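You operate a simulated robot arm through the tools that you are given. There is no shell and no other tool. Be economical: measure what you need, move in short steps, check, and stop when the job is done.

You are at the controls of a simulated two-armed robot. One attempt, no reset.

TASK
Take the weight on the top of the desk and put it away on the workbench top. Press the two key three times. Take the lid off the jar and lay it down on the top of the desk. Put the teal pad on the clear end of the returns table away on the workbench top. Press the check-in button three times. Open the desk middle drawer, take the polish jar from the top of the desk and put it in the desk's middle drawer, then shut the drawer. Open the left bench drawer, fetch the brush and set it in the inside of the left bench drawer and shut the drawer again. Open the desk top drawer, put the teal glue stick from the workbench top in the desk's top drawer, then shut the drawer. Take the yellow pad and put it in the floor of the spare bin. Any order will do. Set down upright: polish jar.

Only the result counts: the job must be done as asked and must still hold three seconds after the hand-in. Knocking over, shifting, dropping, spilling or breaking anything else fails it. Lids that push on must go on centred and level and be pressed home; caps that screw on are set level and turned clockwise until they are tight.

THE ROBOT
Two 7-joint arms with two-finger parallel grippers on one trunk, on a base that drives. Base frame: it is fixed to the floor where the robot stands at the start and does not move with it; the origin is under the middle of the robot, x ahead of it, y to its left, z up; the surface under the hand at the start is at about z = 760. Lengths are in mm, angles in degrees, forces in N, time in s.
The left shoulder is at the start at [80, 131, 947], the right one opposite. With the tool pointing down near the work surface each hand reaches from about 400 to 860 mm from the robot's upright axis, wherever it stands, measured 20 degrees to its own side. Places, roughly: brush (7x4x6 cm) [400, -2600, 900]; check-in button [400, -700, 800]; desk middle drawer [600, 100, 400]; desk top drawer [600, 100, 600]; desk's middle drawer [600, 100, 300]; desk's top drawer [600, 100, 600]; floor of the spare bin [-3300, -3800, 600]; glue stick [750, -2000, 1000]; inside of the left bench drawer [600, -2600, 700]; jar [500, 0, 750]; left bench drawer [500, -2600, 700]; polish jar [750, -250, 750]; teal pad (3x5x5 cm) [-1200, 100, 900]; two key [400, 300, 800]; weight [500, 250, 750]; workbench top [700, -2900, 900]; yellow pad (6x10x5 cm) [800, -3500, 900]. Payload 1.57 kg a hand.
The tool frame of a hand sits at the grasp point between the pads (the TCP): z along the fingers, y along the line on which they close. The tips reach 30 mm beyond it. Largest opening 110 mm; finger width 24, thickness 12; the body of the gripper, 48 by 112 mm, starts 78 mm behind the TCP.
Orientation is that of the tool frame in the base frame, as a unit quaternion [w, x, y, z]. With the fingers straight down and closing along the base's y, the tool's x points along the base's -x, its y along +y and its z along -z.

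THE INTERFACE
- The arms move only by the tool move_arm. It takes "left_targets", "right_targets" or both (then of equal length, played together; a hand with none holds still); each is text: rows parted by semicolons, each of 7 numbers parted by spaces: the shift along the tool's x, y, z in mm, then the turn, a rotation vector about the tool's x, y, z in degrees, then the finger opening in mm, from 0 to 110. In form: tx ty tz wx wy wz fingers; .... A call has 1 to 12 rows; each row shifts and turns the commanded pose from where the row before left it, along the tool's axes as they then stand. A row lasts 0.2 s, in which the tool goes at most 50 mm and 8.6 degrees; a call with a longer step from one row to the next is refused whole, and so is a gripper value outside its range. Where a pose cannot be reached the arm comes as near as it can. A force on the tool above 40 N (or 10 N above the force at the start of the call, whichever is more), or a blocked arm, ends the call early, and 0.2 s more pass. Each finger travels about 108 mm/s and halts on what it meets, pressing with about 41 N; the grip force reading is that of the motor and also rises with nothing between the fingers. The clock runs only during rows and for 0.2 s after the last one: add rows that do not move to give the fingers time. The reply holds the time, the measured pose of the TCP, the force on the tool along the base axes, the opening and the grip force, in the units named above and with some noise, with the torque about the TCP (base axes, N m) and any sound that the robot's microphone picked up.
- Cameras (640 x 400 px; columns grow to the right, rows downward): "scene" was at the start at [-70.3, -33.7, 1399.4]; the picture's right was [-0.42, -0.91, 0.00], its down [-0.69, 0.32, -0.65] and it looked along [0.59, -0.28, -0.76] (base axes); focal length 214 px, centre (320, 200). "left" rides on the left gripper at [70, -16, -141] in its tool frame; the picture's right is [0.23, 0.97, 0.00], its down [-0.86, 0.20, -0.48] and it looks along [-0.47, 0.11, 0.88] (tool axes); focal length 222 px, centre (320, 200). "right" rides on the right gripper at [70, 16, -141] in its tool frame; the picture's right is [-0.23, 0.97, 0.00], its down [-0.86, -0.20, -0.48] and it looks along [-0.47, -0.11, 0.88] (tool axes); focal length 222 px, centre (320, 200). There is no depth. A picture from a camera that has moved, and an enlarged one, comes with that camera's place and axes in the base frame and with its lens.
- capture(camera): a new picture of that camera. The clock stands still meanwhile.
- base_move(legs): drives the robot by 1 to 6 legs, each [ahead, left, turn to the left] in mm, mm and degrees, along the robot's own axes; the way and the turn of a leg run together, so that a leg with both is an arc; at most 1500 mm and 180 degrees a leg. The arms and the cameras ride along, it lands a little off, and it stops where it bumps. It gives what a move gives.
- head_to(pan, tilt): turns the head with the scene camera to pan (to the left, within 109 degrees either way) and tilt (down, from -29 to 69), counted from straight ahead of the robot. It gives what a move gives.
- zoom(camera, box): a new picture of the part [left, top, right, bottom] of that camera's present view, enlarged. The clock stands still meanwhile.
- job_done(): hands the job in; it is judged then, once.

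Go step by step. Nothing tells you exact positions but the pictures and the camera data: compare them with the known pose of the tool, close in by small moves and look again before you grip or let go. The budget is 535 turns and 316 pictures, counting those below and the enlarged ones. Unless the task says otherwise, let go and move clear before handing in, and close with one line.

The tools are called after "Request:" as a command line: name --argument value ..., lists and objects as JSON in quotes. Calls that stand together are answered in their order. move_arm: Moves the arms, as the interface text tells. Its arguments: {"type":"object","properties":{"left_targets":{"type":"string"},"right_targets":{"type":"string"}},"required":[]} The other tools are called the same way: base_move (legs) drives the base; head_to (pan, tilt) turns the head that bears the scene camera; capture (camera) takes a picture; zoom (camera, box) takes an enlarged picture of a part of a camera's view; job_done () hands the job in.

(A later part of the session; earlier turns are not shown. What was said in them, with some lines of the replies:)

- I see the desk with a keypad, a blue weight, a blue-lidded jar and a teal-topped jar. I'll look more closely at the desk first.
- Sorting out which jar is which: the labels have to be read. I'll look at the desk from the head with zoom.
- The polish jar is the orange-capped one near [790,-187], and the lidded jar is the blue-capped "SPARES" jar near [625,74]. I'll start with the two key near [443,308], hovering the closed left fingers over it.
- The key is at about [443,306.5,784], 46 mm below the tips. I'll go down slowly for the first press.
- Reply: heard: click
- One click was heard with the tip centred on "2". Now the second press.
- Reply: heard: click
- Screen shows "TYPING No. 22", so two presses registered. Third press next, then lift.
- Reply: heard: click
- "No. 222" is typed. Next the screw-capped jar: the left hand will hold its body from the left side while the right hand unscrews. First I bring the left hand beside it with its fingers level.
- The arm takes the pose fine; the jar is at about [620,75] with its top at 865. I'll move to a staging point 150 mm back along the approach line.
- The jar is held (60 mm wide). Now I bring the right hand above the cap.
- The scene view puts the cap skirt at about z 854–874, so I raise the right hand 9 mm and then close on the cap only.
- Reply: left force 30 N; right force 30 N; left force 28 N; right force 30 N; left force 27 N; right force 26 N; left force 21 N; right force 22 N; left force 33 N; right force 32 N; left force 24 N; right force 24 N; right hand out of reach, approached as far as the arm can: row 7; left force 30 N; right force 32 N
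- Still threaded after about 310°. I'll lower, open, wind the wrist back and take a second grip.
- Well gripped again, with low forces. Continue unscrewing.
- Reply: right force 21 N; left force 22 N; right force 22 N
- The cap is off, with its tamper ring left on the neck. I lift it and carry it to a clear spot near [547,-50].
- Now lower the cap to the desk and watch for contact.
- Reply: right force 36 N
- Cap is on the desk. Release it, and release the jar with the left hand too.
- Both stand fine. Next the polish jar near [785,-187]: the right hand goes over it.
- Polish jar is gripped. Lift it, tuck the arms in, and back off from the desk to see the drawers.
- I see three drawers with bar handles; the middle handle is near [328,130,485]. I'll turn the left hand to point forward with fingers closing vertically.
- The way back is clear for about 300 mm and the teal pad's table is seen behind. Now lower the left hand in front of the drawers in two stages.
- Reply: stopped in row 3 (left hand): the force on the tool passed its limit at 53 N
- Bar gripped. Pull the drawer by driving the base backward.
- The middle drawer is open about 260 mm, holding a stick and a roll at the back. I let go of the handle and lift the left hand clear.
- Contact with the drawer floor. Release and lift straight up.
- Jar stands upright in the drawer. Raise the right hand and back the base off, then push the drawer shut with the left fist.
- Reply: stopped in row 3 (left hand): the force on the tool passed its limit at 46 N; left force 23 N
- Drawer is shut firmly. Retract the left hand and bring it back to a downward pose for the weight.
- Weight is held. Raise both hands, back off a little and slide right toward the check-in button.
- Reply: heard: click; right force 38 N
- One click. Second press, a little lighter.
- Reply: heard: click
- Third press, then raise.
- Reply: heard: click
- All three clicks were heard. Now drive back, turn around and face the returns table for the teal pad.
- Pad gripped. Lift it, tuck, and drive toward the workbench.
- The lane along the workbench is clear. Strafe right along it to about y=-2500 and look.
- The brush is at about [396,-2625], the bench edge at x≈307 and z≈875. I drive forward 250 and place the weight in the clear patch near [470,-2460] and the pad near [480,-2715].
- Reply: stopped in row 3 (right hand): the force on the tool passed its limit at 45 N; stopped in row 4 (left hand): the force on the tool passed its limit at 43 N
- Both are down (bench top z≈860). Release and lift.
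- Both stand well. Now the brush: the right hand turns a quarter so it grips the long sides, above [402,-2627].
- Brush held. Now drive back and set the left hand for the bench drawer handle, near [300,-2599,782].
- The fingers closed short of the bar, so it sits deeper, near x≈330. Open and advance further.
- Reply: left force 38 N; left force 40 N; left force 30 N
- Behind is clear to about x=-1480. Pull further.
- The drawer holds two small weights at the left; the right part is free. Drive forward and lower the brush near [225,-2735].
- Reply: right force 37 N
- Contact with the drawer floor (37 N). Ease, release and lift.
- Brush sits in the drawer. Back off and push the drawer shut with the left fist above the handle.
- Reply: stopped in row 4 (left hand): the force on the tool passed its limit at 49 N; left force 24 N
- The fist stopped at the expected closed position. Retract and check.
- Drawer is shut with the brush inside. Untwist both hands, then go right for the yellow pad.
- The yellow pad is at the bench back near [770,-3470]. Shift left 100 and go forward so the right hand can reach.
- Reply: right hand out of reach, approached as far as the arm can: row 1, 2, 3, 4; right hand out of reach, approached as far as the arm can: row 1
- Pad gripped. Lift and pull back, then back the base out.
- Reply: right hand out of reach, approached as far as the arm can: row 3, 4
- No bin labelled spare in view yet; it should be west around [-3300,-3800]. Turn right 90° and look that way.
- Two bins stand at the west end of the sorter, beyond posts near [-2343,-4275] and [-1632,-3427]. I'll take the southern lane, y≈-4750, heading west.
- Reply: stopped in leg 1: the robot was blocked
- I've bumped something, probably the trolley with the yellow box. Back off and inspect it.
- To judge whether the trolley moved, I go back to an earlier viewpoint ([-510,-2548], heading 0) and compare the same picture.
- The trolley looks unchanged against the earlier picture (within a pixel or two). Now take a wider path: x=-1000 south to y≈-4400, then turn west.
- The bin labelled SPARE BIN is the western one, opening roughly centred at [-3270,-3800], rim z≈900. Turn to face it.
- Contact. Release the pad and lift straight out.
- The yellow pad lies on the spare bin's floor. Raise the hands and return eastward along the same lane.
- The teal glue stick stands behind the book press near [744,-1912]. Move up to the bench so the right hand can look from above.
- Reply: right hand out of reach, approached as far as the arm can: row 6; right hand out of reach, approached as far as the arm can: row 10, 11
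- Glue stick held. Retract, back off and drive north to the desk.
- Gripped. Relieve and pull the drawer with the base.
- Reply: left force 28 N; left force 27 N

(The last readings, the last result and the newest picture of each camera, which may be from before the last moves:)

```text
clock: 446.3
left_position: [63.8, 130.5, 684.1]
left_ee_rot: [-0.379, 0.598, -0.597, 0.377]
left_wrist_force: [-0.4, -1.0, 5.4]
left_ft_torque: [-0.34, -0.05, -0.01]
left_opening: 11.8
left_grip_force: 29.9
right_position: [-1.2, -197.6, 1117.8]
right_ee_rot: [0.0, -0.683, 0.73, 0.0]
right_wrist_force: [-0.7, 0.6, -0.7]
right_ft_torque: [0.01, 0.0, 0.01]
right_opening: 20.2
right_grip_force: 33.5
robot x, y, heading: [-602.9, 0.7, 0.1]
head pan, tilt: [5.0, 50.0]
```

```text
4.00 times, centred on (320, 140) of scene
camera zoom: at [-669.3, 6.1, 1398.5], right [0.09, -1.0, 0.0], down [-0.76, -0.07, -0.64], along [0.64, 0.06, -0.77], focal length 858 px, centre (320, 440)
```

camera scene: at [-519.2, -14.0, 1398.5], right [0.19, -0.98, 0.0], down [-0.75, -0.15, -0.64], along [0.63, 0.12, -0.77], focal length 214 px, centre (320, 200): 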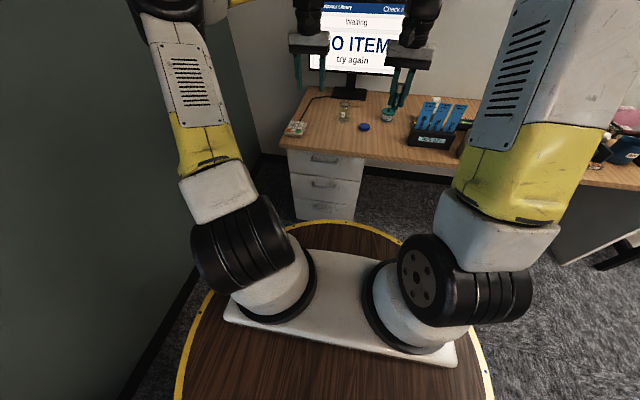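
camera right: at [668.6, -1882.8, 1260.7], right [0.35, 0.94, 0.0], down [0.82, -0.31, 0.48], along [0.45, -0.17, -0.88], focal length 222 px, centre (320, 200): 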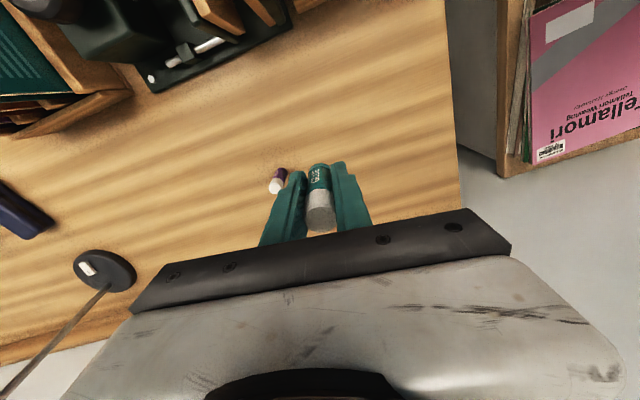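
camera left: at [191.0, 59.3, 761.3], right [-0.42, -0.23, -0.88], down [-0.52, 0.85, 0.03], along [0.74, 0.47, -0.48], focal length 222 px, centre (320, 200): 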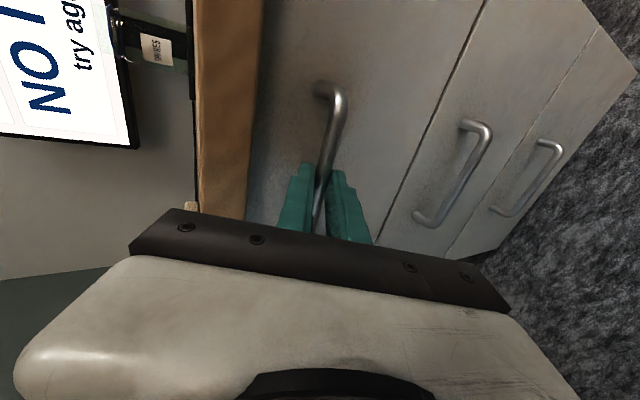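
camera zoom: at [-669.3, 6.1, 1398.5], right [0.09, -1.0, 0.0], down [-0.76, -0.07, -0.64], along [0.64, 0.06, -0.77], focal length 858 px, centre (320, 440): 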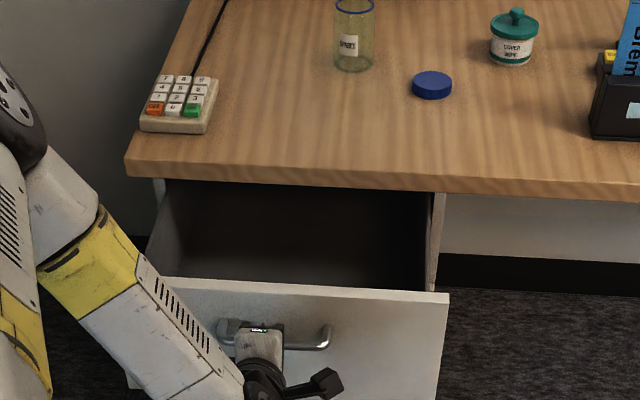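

Top drawer is open and looks empty. Release the handle and raise the left hand.

Request:
move_arm --left_targets "0 0 0 0 0 0 30;0 0 0 0 0 0 50;0 0 -40 0 0 0 50;0 0 -40 0 0 0 50;-10 -42 -20 0 0 0 50;-10 -42 -20 0 0 0 50;-10 -42 -20 0 0 0 50;-10 -42 -20 0 0 0 40;-10 -42 -20 0 0 0 20;-10 -42 -20 0 0 0 0;-10 -42 -20 0 0 0 0;0 0 0 0 0 0 0"

Request:
base_move --legs '[[275, 0, 0]]'

Request:
capture --camera "right"

Request:
capture --camera "scene"

```text
clock: 448.9
left_position: [-8.7, 201.0, 1044.1]
left_ee_rot: [-0.379, 0.599, -0.597, 0.377]
left_wrist_force: [-0.4, 0.5, 0.4]
left_ft_torque: [0.01, 0.01, -0.02]
left_opening: 0.2
left_grip_force: 21.3
right_position: [-1.1, -197.2, 1117.2]
right_ee_rot: [0.0, -0.683, 0.731, 0.0]
right_wrist_force: [-0.5, -0.5, -0.2]
right_ft_torque: [0.04, 0.0, -0.01]
right_opening: 20.3
right_grip_force: 34.3
robot x, y, heading: [-603.1, -0.1, 0.2]
head pan, tilt: [5.0, 50.0]
```

```text
clock: 450.8
left_position: [267.5, 198.7, 1044.1]
left_ee_rot: [-0.379, 0.599, -0.597, 0.377]
left_wrist_force: [0.0, 0.1, 0.1]
left_ft_torque: [-0.01, -0.01, -0.01]
left_opening: 0.0
left_grip_force: 21.4
right_position: [274.8, -196.8, 1117.1]
right_ee_rot: [-0.001, -0.682, 0.731, 0.0]
right_wrist_force: [0.3, 0.8, -0.2]
right_ft_torque: [0.0, 0.01, 0.02]
right_opening: 20.3
right_grip_force: 34.1
robot x, y, heading: [-326.6, 0.9, 0.0]
head pan, tilt: [5.0, 50.0]
```

```text
119 pictures are left
camera right: at [253.6, -263.9, 1259.0], right [-0.96, 0.29, 0.0], down [0.26, 0.84, 0.48], along [0.14, 0.46, -0.88], focal length 222 px, centre (320, 200)
```

right: 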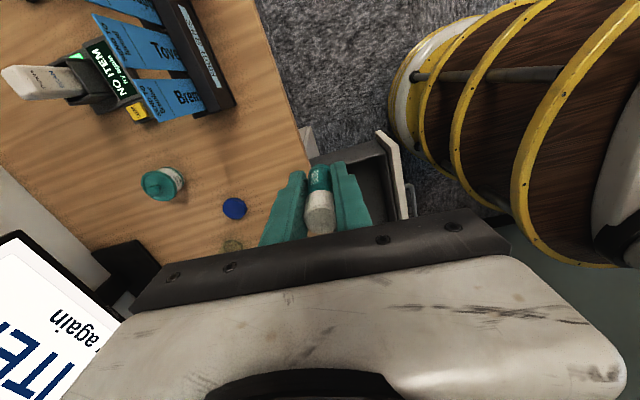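

```text
118 pictures are left
camera scene: at [-392.7, 6.6, 1398.5], right [0.09, -1.0, 0.0], down [-0.76, -0.07, -0.64], along [0.64, 0.06, -0.77], focal length 214 px, centre (320, 200)
```

scene: 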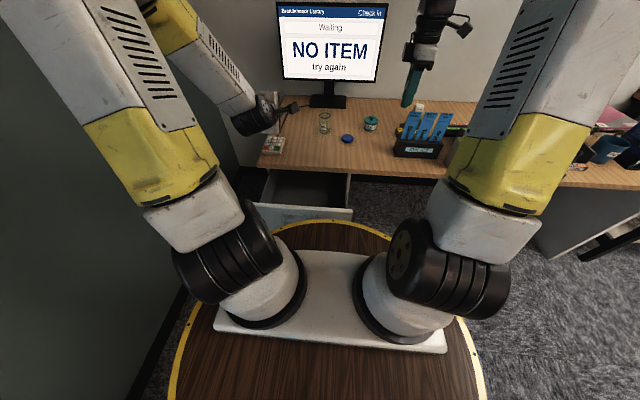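

Request:
move_arm --right_targets "-38.5 14.3 15 0 0 -3.5 10;-38.5 14.3 15 0 0 0 10;-38.5 14.3 15 0 0 0 10;-38.5 14.3 15 0 0 0 10;-38.5 14.3 15 0 0 0 10;-38.5 14.3 15 0 0 0 10;0 0 40 0 0 0 10;0 0 40 0 0 0 10;0 0 40 0 0 0 10;0 0 40 0 0 0 10;0 0 0 0 0 0 10" --left_targets "-30 0 0 0 0 0 0;-30 0 0 0 0 0 0;0 0 0 0 0 0 0;0 0 0 0 0 0 0;0 0 0 0 0 0 0;0 0 0 0 0 0 0;0 0 0 0 0 0 0;0 0 0 0 0 0 0;0 0 0 0 0 0 0;0 0 0 0 0 0 0;0 0 0 0 0 0 0"

Request:
capture --camera "right"

Request:
zoom --camera "scene" --box '[240, 120, 400, 220]'

```text
clock: 453.2
left_position: [267.2, 259.1, 1045.1]
left_ee_rot: [-0.379, 0.598, -0.597, 0.377]
left_wrist_force: [-1.1, 0.2, 0.1]
left_ft_torque: [0.01, 0.04, 0.03]
left_opening: 0.0
left_grip_force: 21.3
right_position: [194.0, 34.6, 865.4]
right_ee_rot: [0.0, -0.705, 0.709, 0.001]
right_wrist_force: [0.7, 0.6, -0.5]
right_ft_torque: [-0.01, -0.01, 0.01]
right_opening: 20.0
right_grip_force: 34.2
robot x, y, heading: [-329.7, 0.3, 0.1]
head pan, tilt: [5.0, 50.0]
```

```text
117 pictures are left
camera right: at [175.9, -33.4, 1007.1], right [-0.97, 0.23, 0.0], down [0.21, 0.85, 0.48], along [0.11, 0.47, -0.88], focal length 222 px, centre (320, 200)
```

right: 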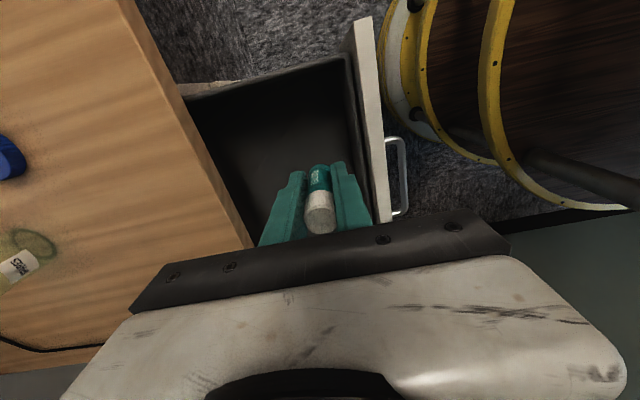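

```text
4.00 times, centred on (320, 170) of scene
camera zoom: at [-392.7, 6.6, 1398.5], right [0.09, -1.0, 0.0], down [-0.76, -0.07, -0.64], along [0.64, 0.06, -0.77], focal length 858 px, centre (320, 320)
```

zoom: 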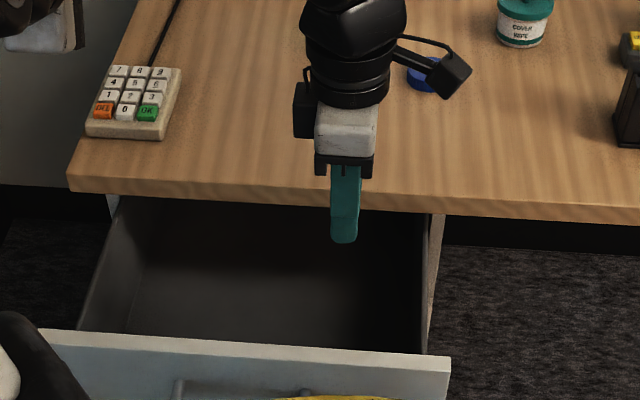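

Request:
move_arm --right_targets "0 -31 0 0 0 0 10;0 0 40 0 0 0 10;0 0 40 0 0 0 10;0 0 40 0 0 0 10;0 0 40 0 0 0 10;0 0 0 0 0 0 10"

Request:
capture --camera "right"

Request:
zoom --camera "scene" --box '[240, 120, 400, 220]'

```text
clock: 454.6
left_position: [267.3, 260.7, 1044.6]
left_ee_rot: [-0.379, 0.599, -0.597, 0.376]
left_wrist_force: [0.2, 0.1, 0.0]
left_ft_torque: [-0.01, 0.01, 0.0]
left_opening: 0.0
left_grip_force: 22.0
right_position: [225.2, 36.9, 704.5]
right_ee_rot: [0.001, -0.704, 0.71, 0.001]
right_wrist_force: [0.8, 0.6, 0.2]
right_ft_torque: [0.0, -0.02, -0.03]
right_opening: 20.3
right_grip_force: 34.6
robot x, y, heading: [-330.3, 1.8, 0.2]
head pan, tilt: [5.0, 50.0]
```

```text
115 pictures are left
camera right: at [208.2, -30.4, 846.1], right [-0.97, 0.23, 0.0], down [0.21, 0.85, 0.48], along [0.11, 0.47, -0.88], focal length 222 px, centre (320, 200)
```

right: 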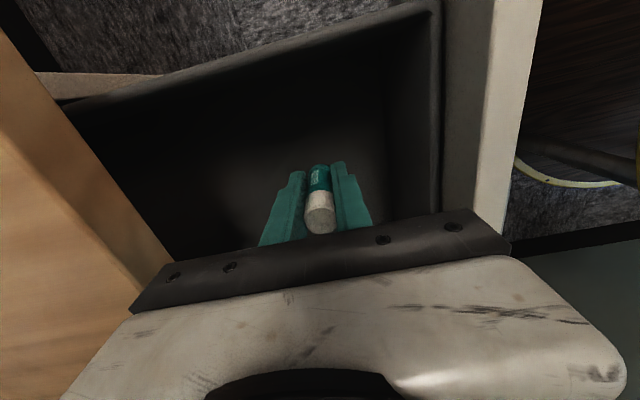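

```text
4.00 times, centred on (320, 170) of scene
camera zoom: at [-392.6, 6.6, 1398.5], right [0.09, -1.0, 0.0], down [-0.76, -0.07, -0.64], along [0.64, 0.06, -0.77], focal length 858 px, centre (320, 320)
```

zoom: 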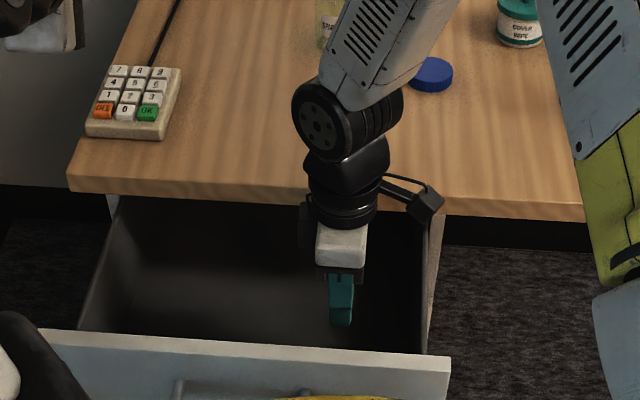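

Request:
move_arm --right_targets "0 0 35 0 0 0 10;0 0 30 0 0 0 10;0 0 10 0 0 0 10;0 0 5 0 0 0 10;0 0 5 0 0 0 10;0 0 5 0 0 0 10;0 0 0 0 0 0 10"

Request:
zoom --camera "scene" --box '[240, 120, 400, 220]'

Request:
capture --camera "right"

```text
clock: 456.2
left_position: [267.1, 261.1, 1044.4]
left_ee_rot: [-0.379, 0.598, -0.597, 0.377]
left_wrist_force: [1.5, -0.1, -0.5]
left_ft_torque: [0.01, 0.01, 0.0]
left_opening: 0.2
left_grip_force: 21.7
right_position: [224.8, 37.5, 616.5]
right_ee_rot: [0.001, -0.705, 0.71, 0.002]
right_wrist_force: [0.4, -0.2, -0.9]
right_ft_torque: [0.03, 0.0, -0.05]
right_opening: 20.3
right_grip_force: 34.0
robot x, y, heading: [-330.5, 1.7, -0.0]
head pan, tilt: [5.0, 50.0]
```

```text
4.00 times, centred on (320, 170) of scene
camera zoom: at [-392.6, 6.6, 1398.5], right [0.09, -1.0, 0.0], down [-0.76, -0.07, -0.64], along [0.64, 0.06, -0.77], focal length 858 px, centre (320, 320)
```

zoom: 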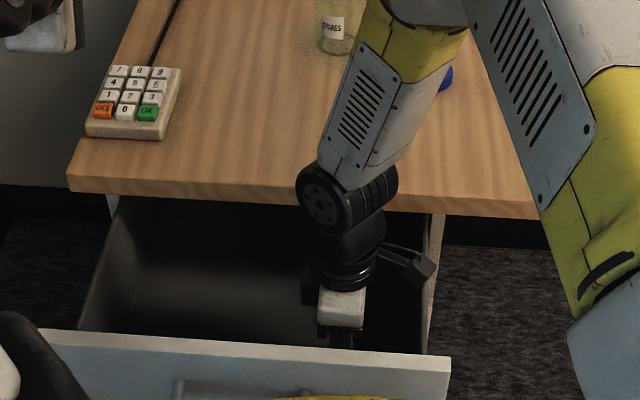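

```text
112 pictures are left
camera right: at [207.8, -32.2, 758.3], right [-0.97, 0.23, 0.0], down [0.21, 0.85, 0.48], along [0.11, 0.47, -0.88], focal length 222 px, centre (320, 200)
```

right: 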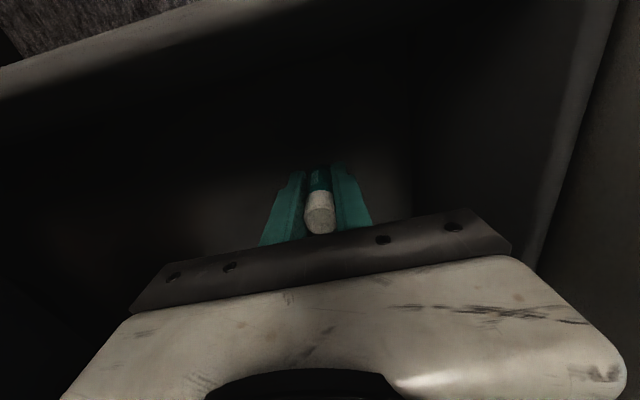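

Request:
move_arm --right_targets "0 0 5 0 0 0 10;0 0 4 0 0 0 10;0 0 4 0 0 0 10;0 0 3 0 0 0 10;0 0 3 0 0 0 10;0 0 0 0 0 0 10"

```text
clock: 457.7
left_position: [267.8, 261.2, 1043.9]
left_ee_rot: [-0.38, 0.598, -0.597, 0.377]
left_wrist_force: [-0.9, -0.7, -0.6]
left_ft_torque: [0.02, -0.01, 0.02]
left_opening: 0.0
left_grip_force: 21.3
right_position: [227.1, 37.4, 600.1]
right_ee_rot: [0.002, -0.704, 0.71, -0.001]
right_wrist_force: [-0.6, -0.1, 7.4]
right_ft_torque: [0.04, 0.07, 0.02]
right_opening: 20.4
right_grip_force: 34.2
robot x, y, heading: [-328.4, 2.8, 0.1]
head pan, tilt: [5.0, 50.0]
stopped in row 6 (right hand): the force on the tool passed its limit at 41 N (the readings are from after the stop); the commanded pose is now the measured one
```

Contact with the drawer floor. Release and lift.

Request:
move_arm --right_targets "0 0 -0.5 0 0 0 20;0 0 0 0 0 0 32;0 0 0 0 0 0 50;0 0 -20 0 0 0 50;0 0 -40 0 0 0 50;0 0 -45 0 0 0 50;0 0 -45 0 0 0 50;0 0 -45 0 0 0 50;0 0 -45 0 0 0 50"

Request:
capture --camera "right"

```text
clock: 459.7
left_position: [267.5, 259.5, 1045.1]
left_ee_rot: [-0.38, 0.598, -0.597, 0.377]
left_wrist_force: [-0.2, -0.1, 0.1]
left_ft_torque: [-0.01, 0.01, 0.0]
left_opening: 0.1
left_grip_force: 21.6
right_position: [223.7, 38.7, 839.9]
right_ee_rot: [0.001, -0.705, 0.71, -0.001]
right_wrist_force: [0.5, -0.2, 0.0]
right_ft_torque: [-0.06, -0.01, 0.02]
right_opening: 50.1
right_grip_force: 0.0
robot x, y, heading: [-327.1, 2.5, 0.1]
head pan, tilt: [5.0, 50.0]
```

```text
111 pictures are left
camera right: at [206.4, -31.0, 981.6], right [-0.97, 0.23, 0.0], down [0.2, 0.85, 0.48], along [0.11, 0.47, -0.88], focal length 222 px, centre (320, 200)
```

right: 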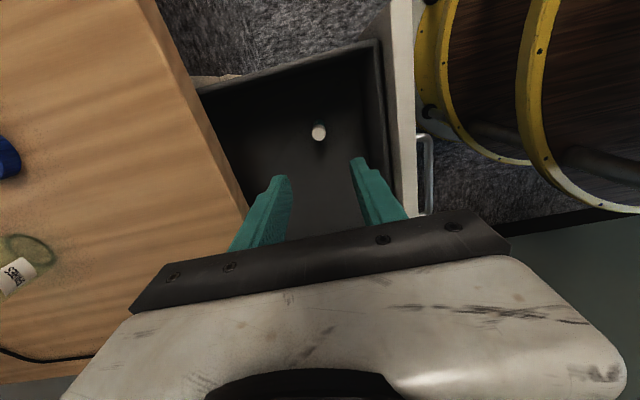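

Glue stick is in the drawer. Raise the right hand, back off, and push the drawer shut with the left fist below the handle.

Request:
move_arm --right_targets "0 0 -45 0 0 0 50;0 0 -45 0 0 0 50;0 0 -45 0 0 0 50;0 0 -45 0 0 0 50;45 0 0 0 0 0 50;45 0 0 0 0 0 50;45 0 0 0 0 0 50;45 0 0 0 0 0 50;45 0 0 0 0 0 50"

Request:
base_move --legs '[[-300, 0, 0]]'

```text
clock: 461.7
left_position: [267.4, 260.9, 1043.9]
left_ee_rot: [-0.379, 0.598, -0.597, 0.376]
left_wrist_force: [0.1, 0.3, -0.1]
left_ft_torque: [-0.04, 0.02, -0.02]
left_opening: 0.0
left_grip_force: 21.0
right_position: [221.4, -187.8, 1020.7]
right_ee_rot: [0.002, -0.705, 0.709, -0.001]
right_wrist_force: [0.3, 0.4, -0.7]
right_ft_torque: [-0.04, 0.01, 0.01]
right_opening: 50.2
right_grip_force: 0.0
robot x, y, heading: [-328.0, 0.1, 0.0]
head pan, tilt: [5.0, 50.0]
```

```text
clock: 463.8
left_position: [-34.8, 260.0, 1044.8]
left_ee_rot: [-0.378, 0.598, -0.598, 0.377]
left_wrist_force: [0.5, -0.2, -0.5]
left_ft_torque: [0.0, 0.01, -0.01]
left_opening: 0.3
left_grip_force: 20.9
right_position: [-81.8, -188.2, 1020.5]
right_ee_rot: [0.002, -0.704, 0.71, -0.001]
right_wrist_force: [0.0, 0.1, 0.4]
right_ft_torque: [0.01, 0.0, 0.04]
right_opening: 49.9
right_grip_force: 0.1
robot x, y, heading: [-632.5, 2.4, -0.1]
head pan, tilt: [5.0, 50.0]
```

Request:
move_arm --left_targets "13 34.7 21.2 0 0 0 0;13 34.7 21.2 0 0 0 0;13 34.7 21.2 0 0 0 0;13 34.7 21.2 0 0 0 0;13 34.7 21.2 0 0 0 0;13 34.7 21.2 0 0 0 0;13 34.7 21.2 0 0 0 0;13 34.7 21.2 0 0 0 0;13 34.7 21.2 0 0 0 0;13 34.7 21.2 0 0 0 0;0 0 0 0 0 0 0"

Request:
capture --camera "left"

```text
clock: 466.2
left_position: [8.5, 129.5, 639.6]
left_ee_rot: [-0.379, 0.598, -0.597, 0.377]
left_wrist_force: [0.3, 0.4, 0.6]
left_ft_torque: [0.01, -0.01, 0.02]
left_opening: 0.0
left_grip_force: 21.2
right_position: [-80.5, -188.6, 1020.1]
right_ee_rot: [0.002, -0.704, 0.71, 0.0]
right_wrist_force: [-0.6, -0.7, 0.2]
right_ft_torque: [0.03, 0.02, -0.01]
right_opening: 49.9
right_grip_force: 0.2
robot x, y, heading: [-630.9, -1.8, -0.0]
head pan, tilt: [5.0, 50.0]
```

```text
110 pictures are left
camera left: at [-113.0, 58.6, 714.3], right [-0.42, -0.23, -0.88], down [-0.52, 0.85, 0.03], along [0.75, 0.47, -0.47], focal length 222 px, centre (320, 200)
```

left: 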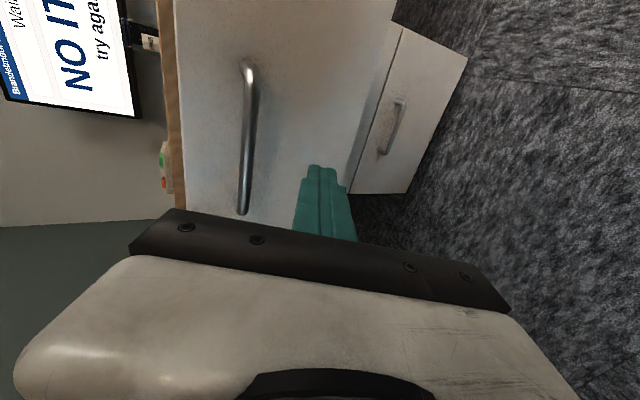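

Request:
base_move --legs '[[60, 0, 0], [90, 0, 0], [90, 0, 0]]'

Request:
move_arm --left_targets "0 -3.8 8.2 0 0 0 0;0 -3.8 8.2 0 0 0 0;0 -3.8 8.2 0 0 0 0;0 -3.8 8.2 0 0 0 0;0 -3.8 8.2 0 0 0 0;0 -3.8 8.2 0 0 0 0;0 -3.8 8.2 0 0 0 0;0 -2.5 5.4 0 0 0 0;0 0 0 0 0 0 0"

Request:
zoom --camera "scene" --box '[240, 110, 400, 210]'

```text
clock: 468.6
left_position: [251.2, 128.8, 638.7]
left_ee_rot: [0.379, -0.597, 0.598, -0.377]
left_wrist_force: [-0.3, -0.5, 0.1]
left_ft_torque: [0.02, 0.01, 0.04]
left_opening: 0.0
left_grip_force: 20.9
right_position: [162.1, -189.7, 1020.0]
right_ee_rot: [0.002, -0.704, 0.71, -0.001]
right_wrist_force: [-1.0, 0.0, -0.5]
right_ft_torque: [-0.04, -0.02, 0.02]
right_opening: 50.0
right_grip_force: 0.1
robot x, y, heading: [-384.9, -0.2, 0.1]
head pan, tilt: [5.0, 50.0]
```

```text
clock: 470.6
left_position: [321.6, 128.3, 639.5]
left_ee_rot: [-0.38, 0.597, -0.597, 0.377]
left_wrist_force: [0.0, 0.1, 0.4]
left_ft_torque: [-0.02, -0.03, -0.01]
left_opening: 0.0
left_grip_force: 21.4
right_position: [162.0, -190.5, 1020.4]
right_ee_rot: [0.002, -0.704, 0.71, -0.001]
right_wrist_force: [-0.1, 0.6, 0.9]
right_ft_torque: [0.0, 0.01, 0.02]
right_opening: 50.0
right_grip_force: 0.0
robot x, y, heading: [-391.3, -0.5, 0.2]
head pan, tilt: [5.0, 50.0]
```

```text
4.00 times, centred on (320, 160) of scene
camera zoom: at [-451.5, 6.5, 1398.5], right [0.09, -1.0, 0.0], down [-0.76, -0.07, -0.64], along [0.64, 0.05, -0.77], focal length 858 px, centre (320, 360)
```

zoom: 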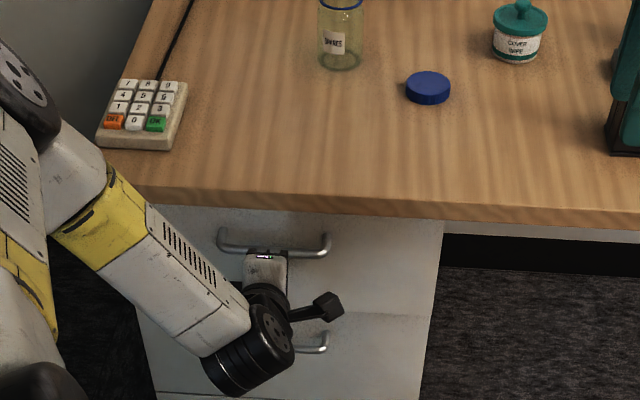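

Request:
move_arm --left_targets "0 -1.7 3.6 0 0 0 0;0 -1.3 2.7 0 0 0 0;0 -1.3 2.7 0 0 0 0;0 -1 2 0 0 0 0;0 0 0 0 0 0 0"

```text
clock: 471.7
left_position: [329.3, 129.1, 638.6]
left_ee_rot: [-0.379, 0.598, -0.597, 0.378]
left_wrist_force: [-16.6, 1.7, 12.5]
left_ft_torque: [-0.02, -0.32, 0.0]
left_opening: 0.0
left_grip_force: 21.7
right_position: [161.7, -189.6, 1020.3]
right_ee_rot: [0.002, -0.704, 0.71, -0.002]
right_wrist_force: [-0.4, 0.1, -0.1]
right_ft_torque: [-0.03, -0.01, -0.01]
right_opening: 50.1
right_grip_force: 0.1
robot x, y, heading: [-387.1, 1.4, -0.4]
head pan, tilt: [5.0, 50.0]
stopped in row 5 (left hand): the force on the tool passed its limit at 42 N (the readings are from after the stop); the commanded pose is now the measured one
```

Drawer is home. Retract and make a final check.

Request:
move_arm --left_targets "0 0 -45 0 0 0 0;0 0 -45 0 0 0 0;0 -42 -20 0 0 0 0;0 -42 -20 0 0 0 0;0 -42 -20 0 0 0 0;0 -42 -20 0 0 0 0;0 -42 -20 0 0 0 0;0 -42 -20 0 0 0 0;0 -42 -20 0 0 0 0;0 0 0 0 0 0 0"

Request:
base_move --legs '[[-150, 0, 0]]'

Request:
zoom --camera "scene" --box '[220, 70, 420, 195]'

Request:
capture --camera "left"

```text
clock: 473.9
left_position: [249.3, 127.4, 1000.4]
left_ee_rot: [-0.378, 0.599, -0.597, 0.377]
left_wrist_force: [0.8, 0.7, 0.6]
left_ft_torque: [-0.01, -0.04, -0.01]
left_opening: 0.0
left_grip_force: 20.9
right_position: [161.5, -189.1, 1020.9]
right_ee_rot: [0.002, -0.704, 0.71, 0.0]
right_wrist_force: [-1.1, -0.3, -0.8]
right_ft_torque: [0.03, 0.02, -0.01]
right_opening: 50.1
right_grip_force: 0.1
robot x, y, heading: [-389.8, 1.4, 0.0]
head pan, tilt: [5.0, 50.0]
```

```text
clock: 475.2
left_position: [101.2, 127.4, 1001.7]
left_ee_rot: [-0.378, 0.599, -0.597, 0.377]
left_wrist_force: [0.2, 0.2, 1.3]
left_ft_torque: [0.01, -0.02, -0.02]
left_opening: 0.2
left_grip_force: 21.0
right_position: [11.4, -188.0, 1020.4]
right_ee_rot: [0.002, -0.703, 0.711, -0.001]
right_wrist_force: [0.1, 0.0, -0.1]
right_ft_torque: [-0.06, 0.01, 0.02]
right_opening: 50.0
right_grip_force: 0.0
robot x, y, heading: [-537.5, -1.1, 0.3]
head pan, tilt: [5.0, 50.0]
```

```text
3.20 times, centred on (320, 132) of scene
camera zoom: at [-601.2, 6.8, 1398.5], right [0.09, -1.0, 0.0], down [-0.76, -0.07, -0.64], along [0.64, 0.05, -0.77], focal length 686 px, centre (320, 416)
```

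zoom: 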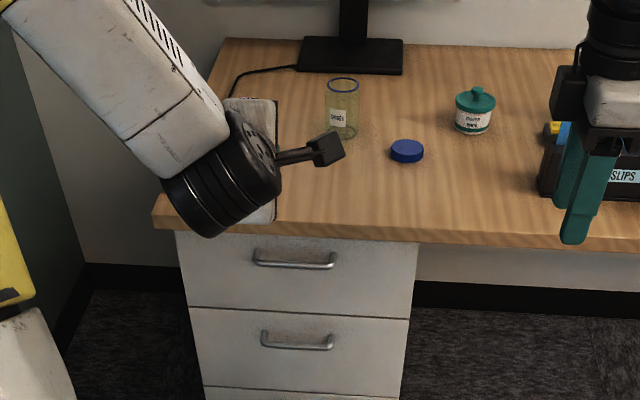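

```text
107 pictures are left
camera left: at [-20.6, 56.5, 1076.5], right [-0.42, -0.23, -0.88], down [-0.52, 0.85, 0.03], along [0.74, 0.47, -0.48], focal length 222 px, centre (320, 200)
```

left: 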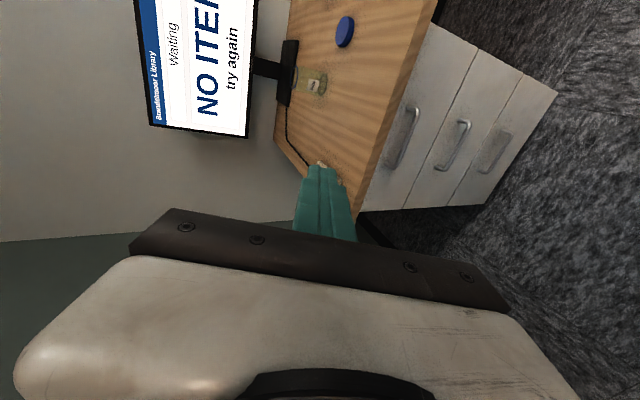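

The final pictures show all three desk drawers shut, the cap lying on the desk beside the open jar, and nothing disturbed. Handing in.

Request:
job_done

```text
The job is handed in.
```

Every task was carried out and the job is handed in. Two points remain uncertain: the base bumped the yellow-box trolley on the way to the spare bin, though it looked unmoved against an earlier picture, and check-in reads "NO ITEM, try again" because the entry was 222.
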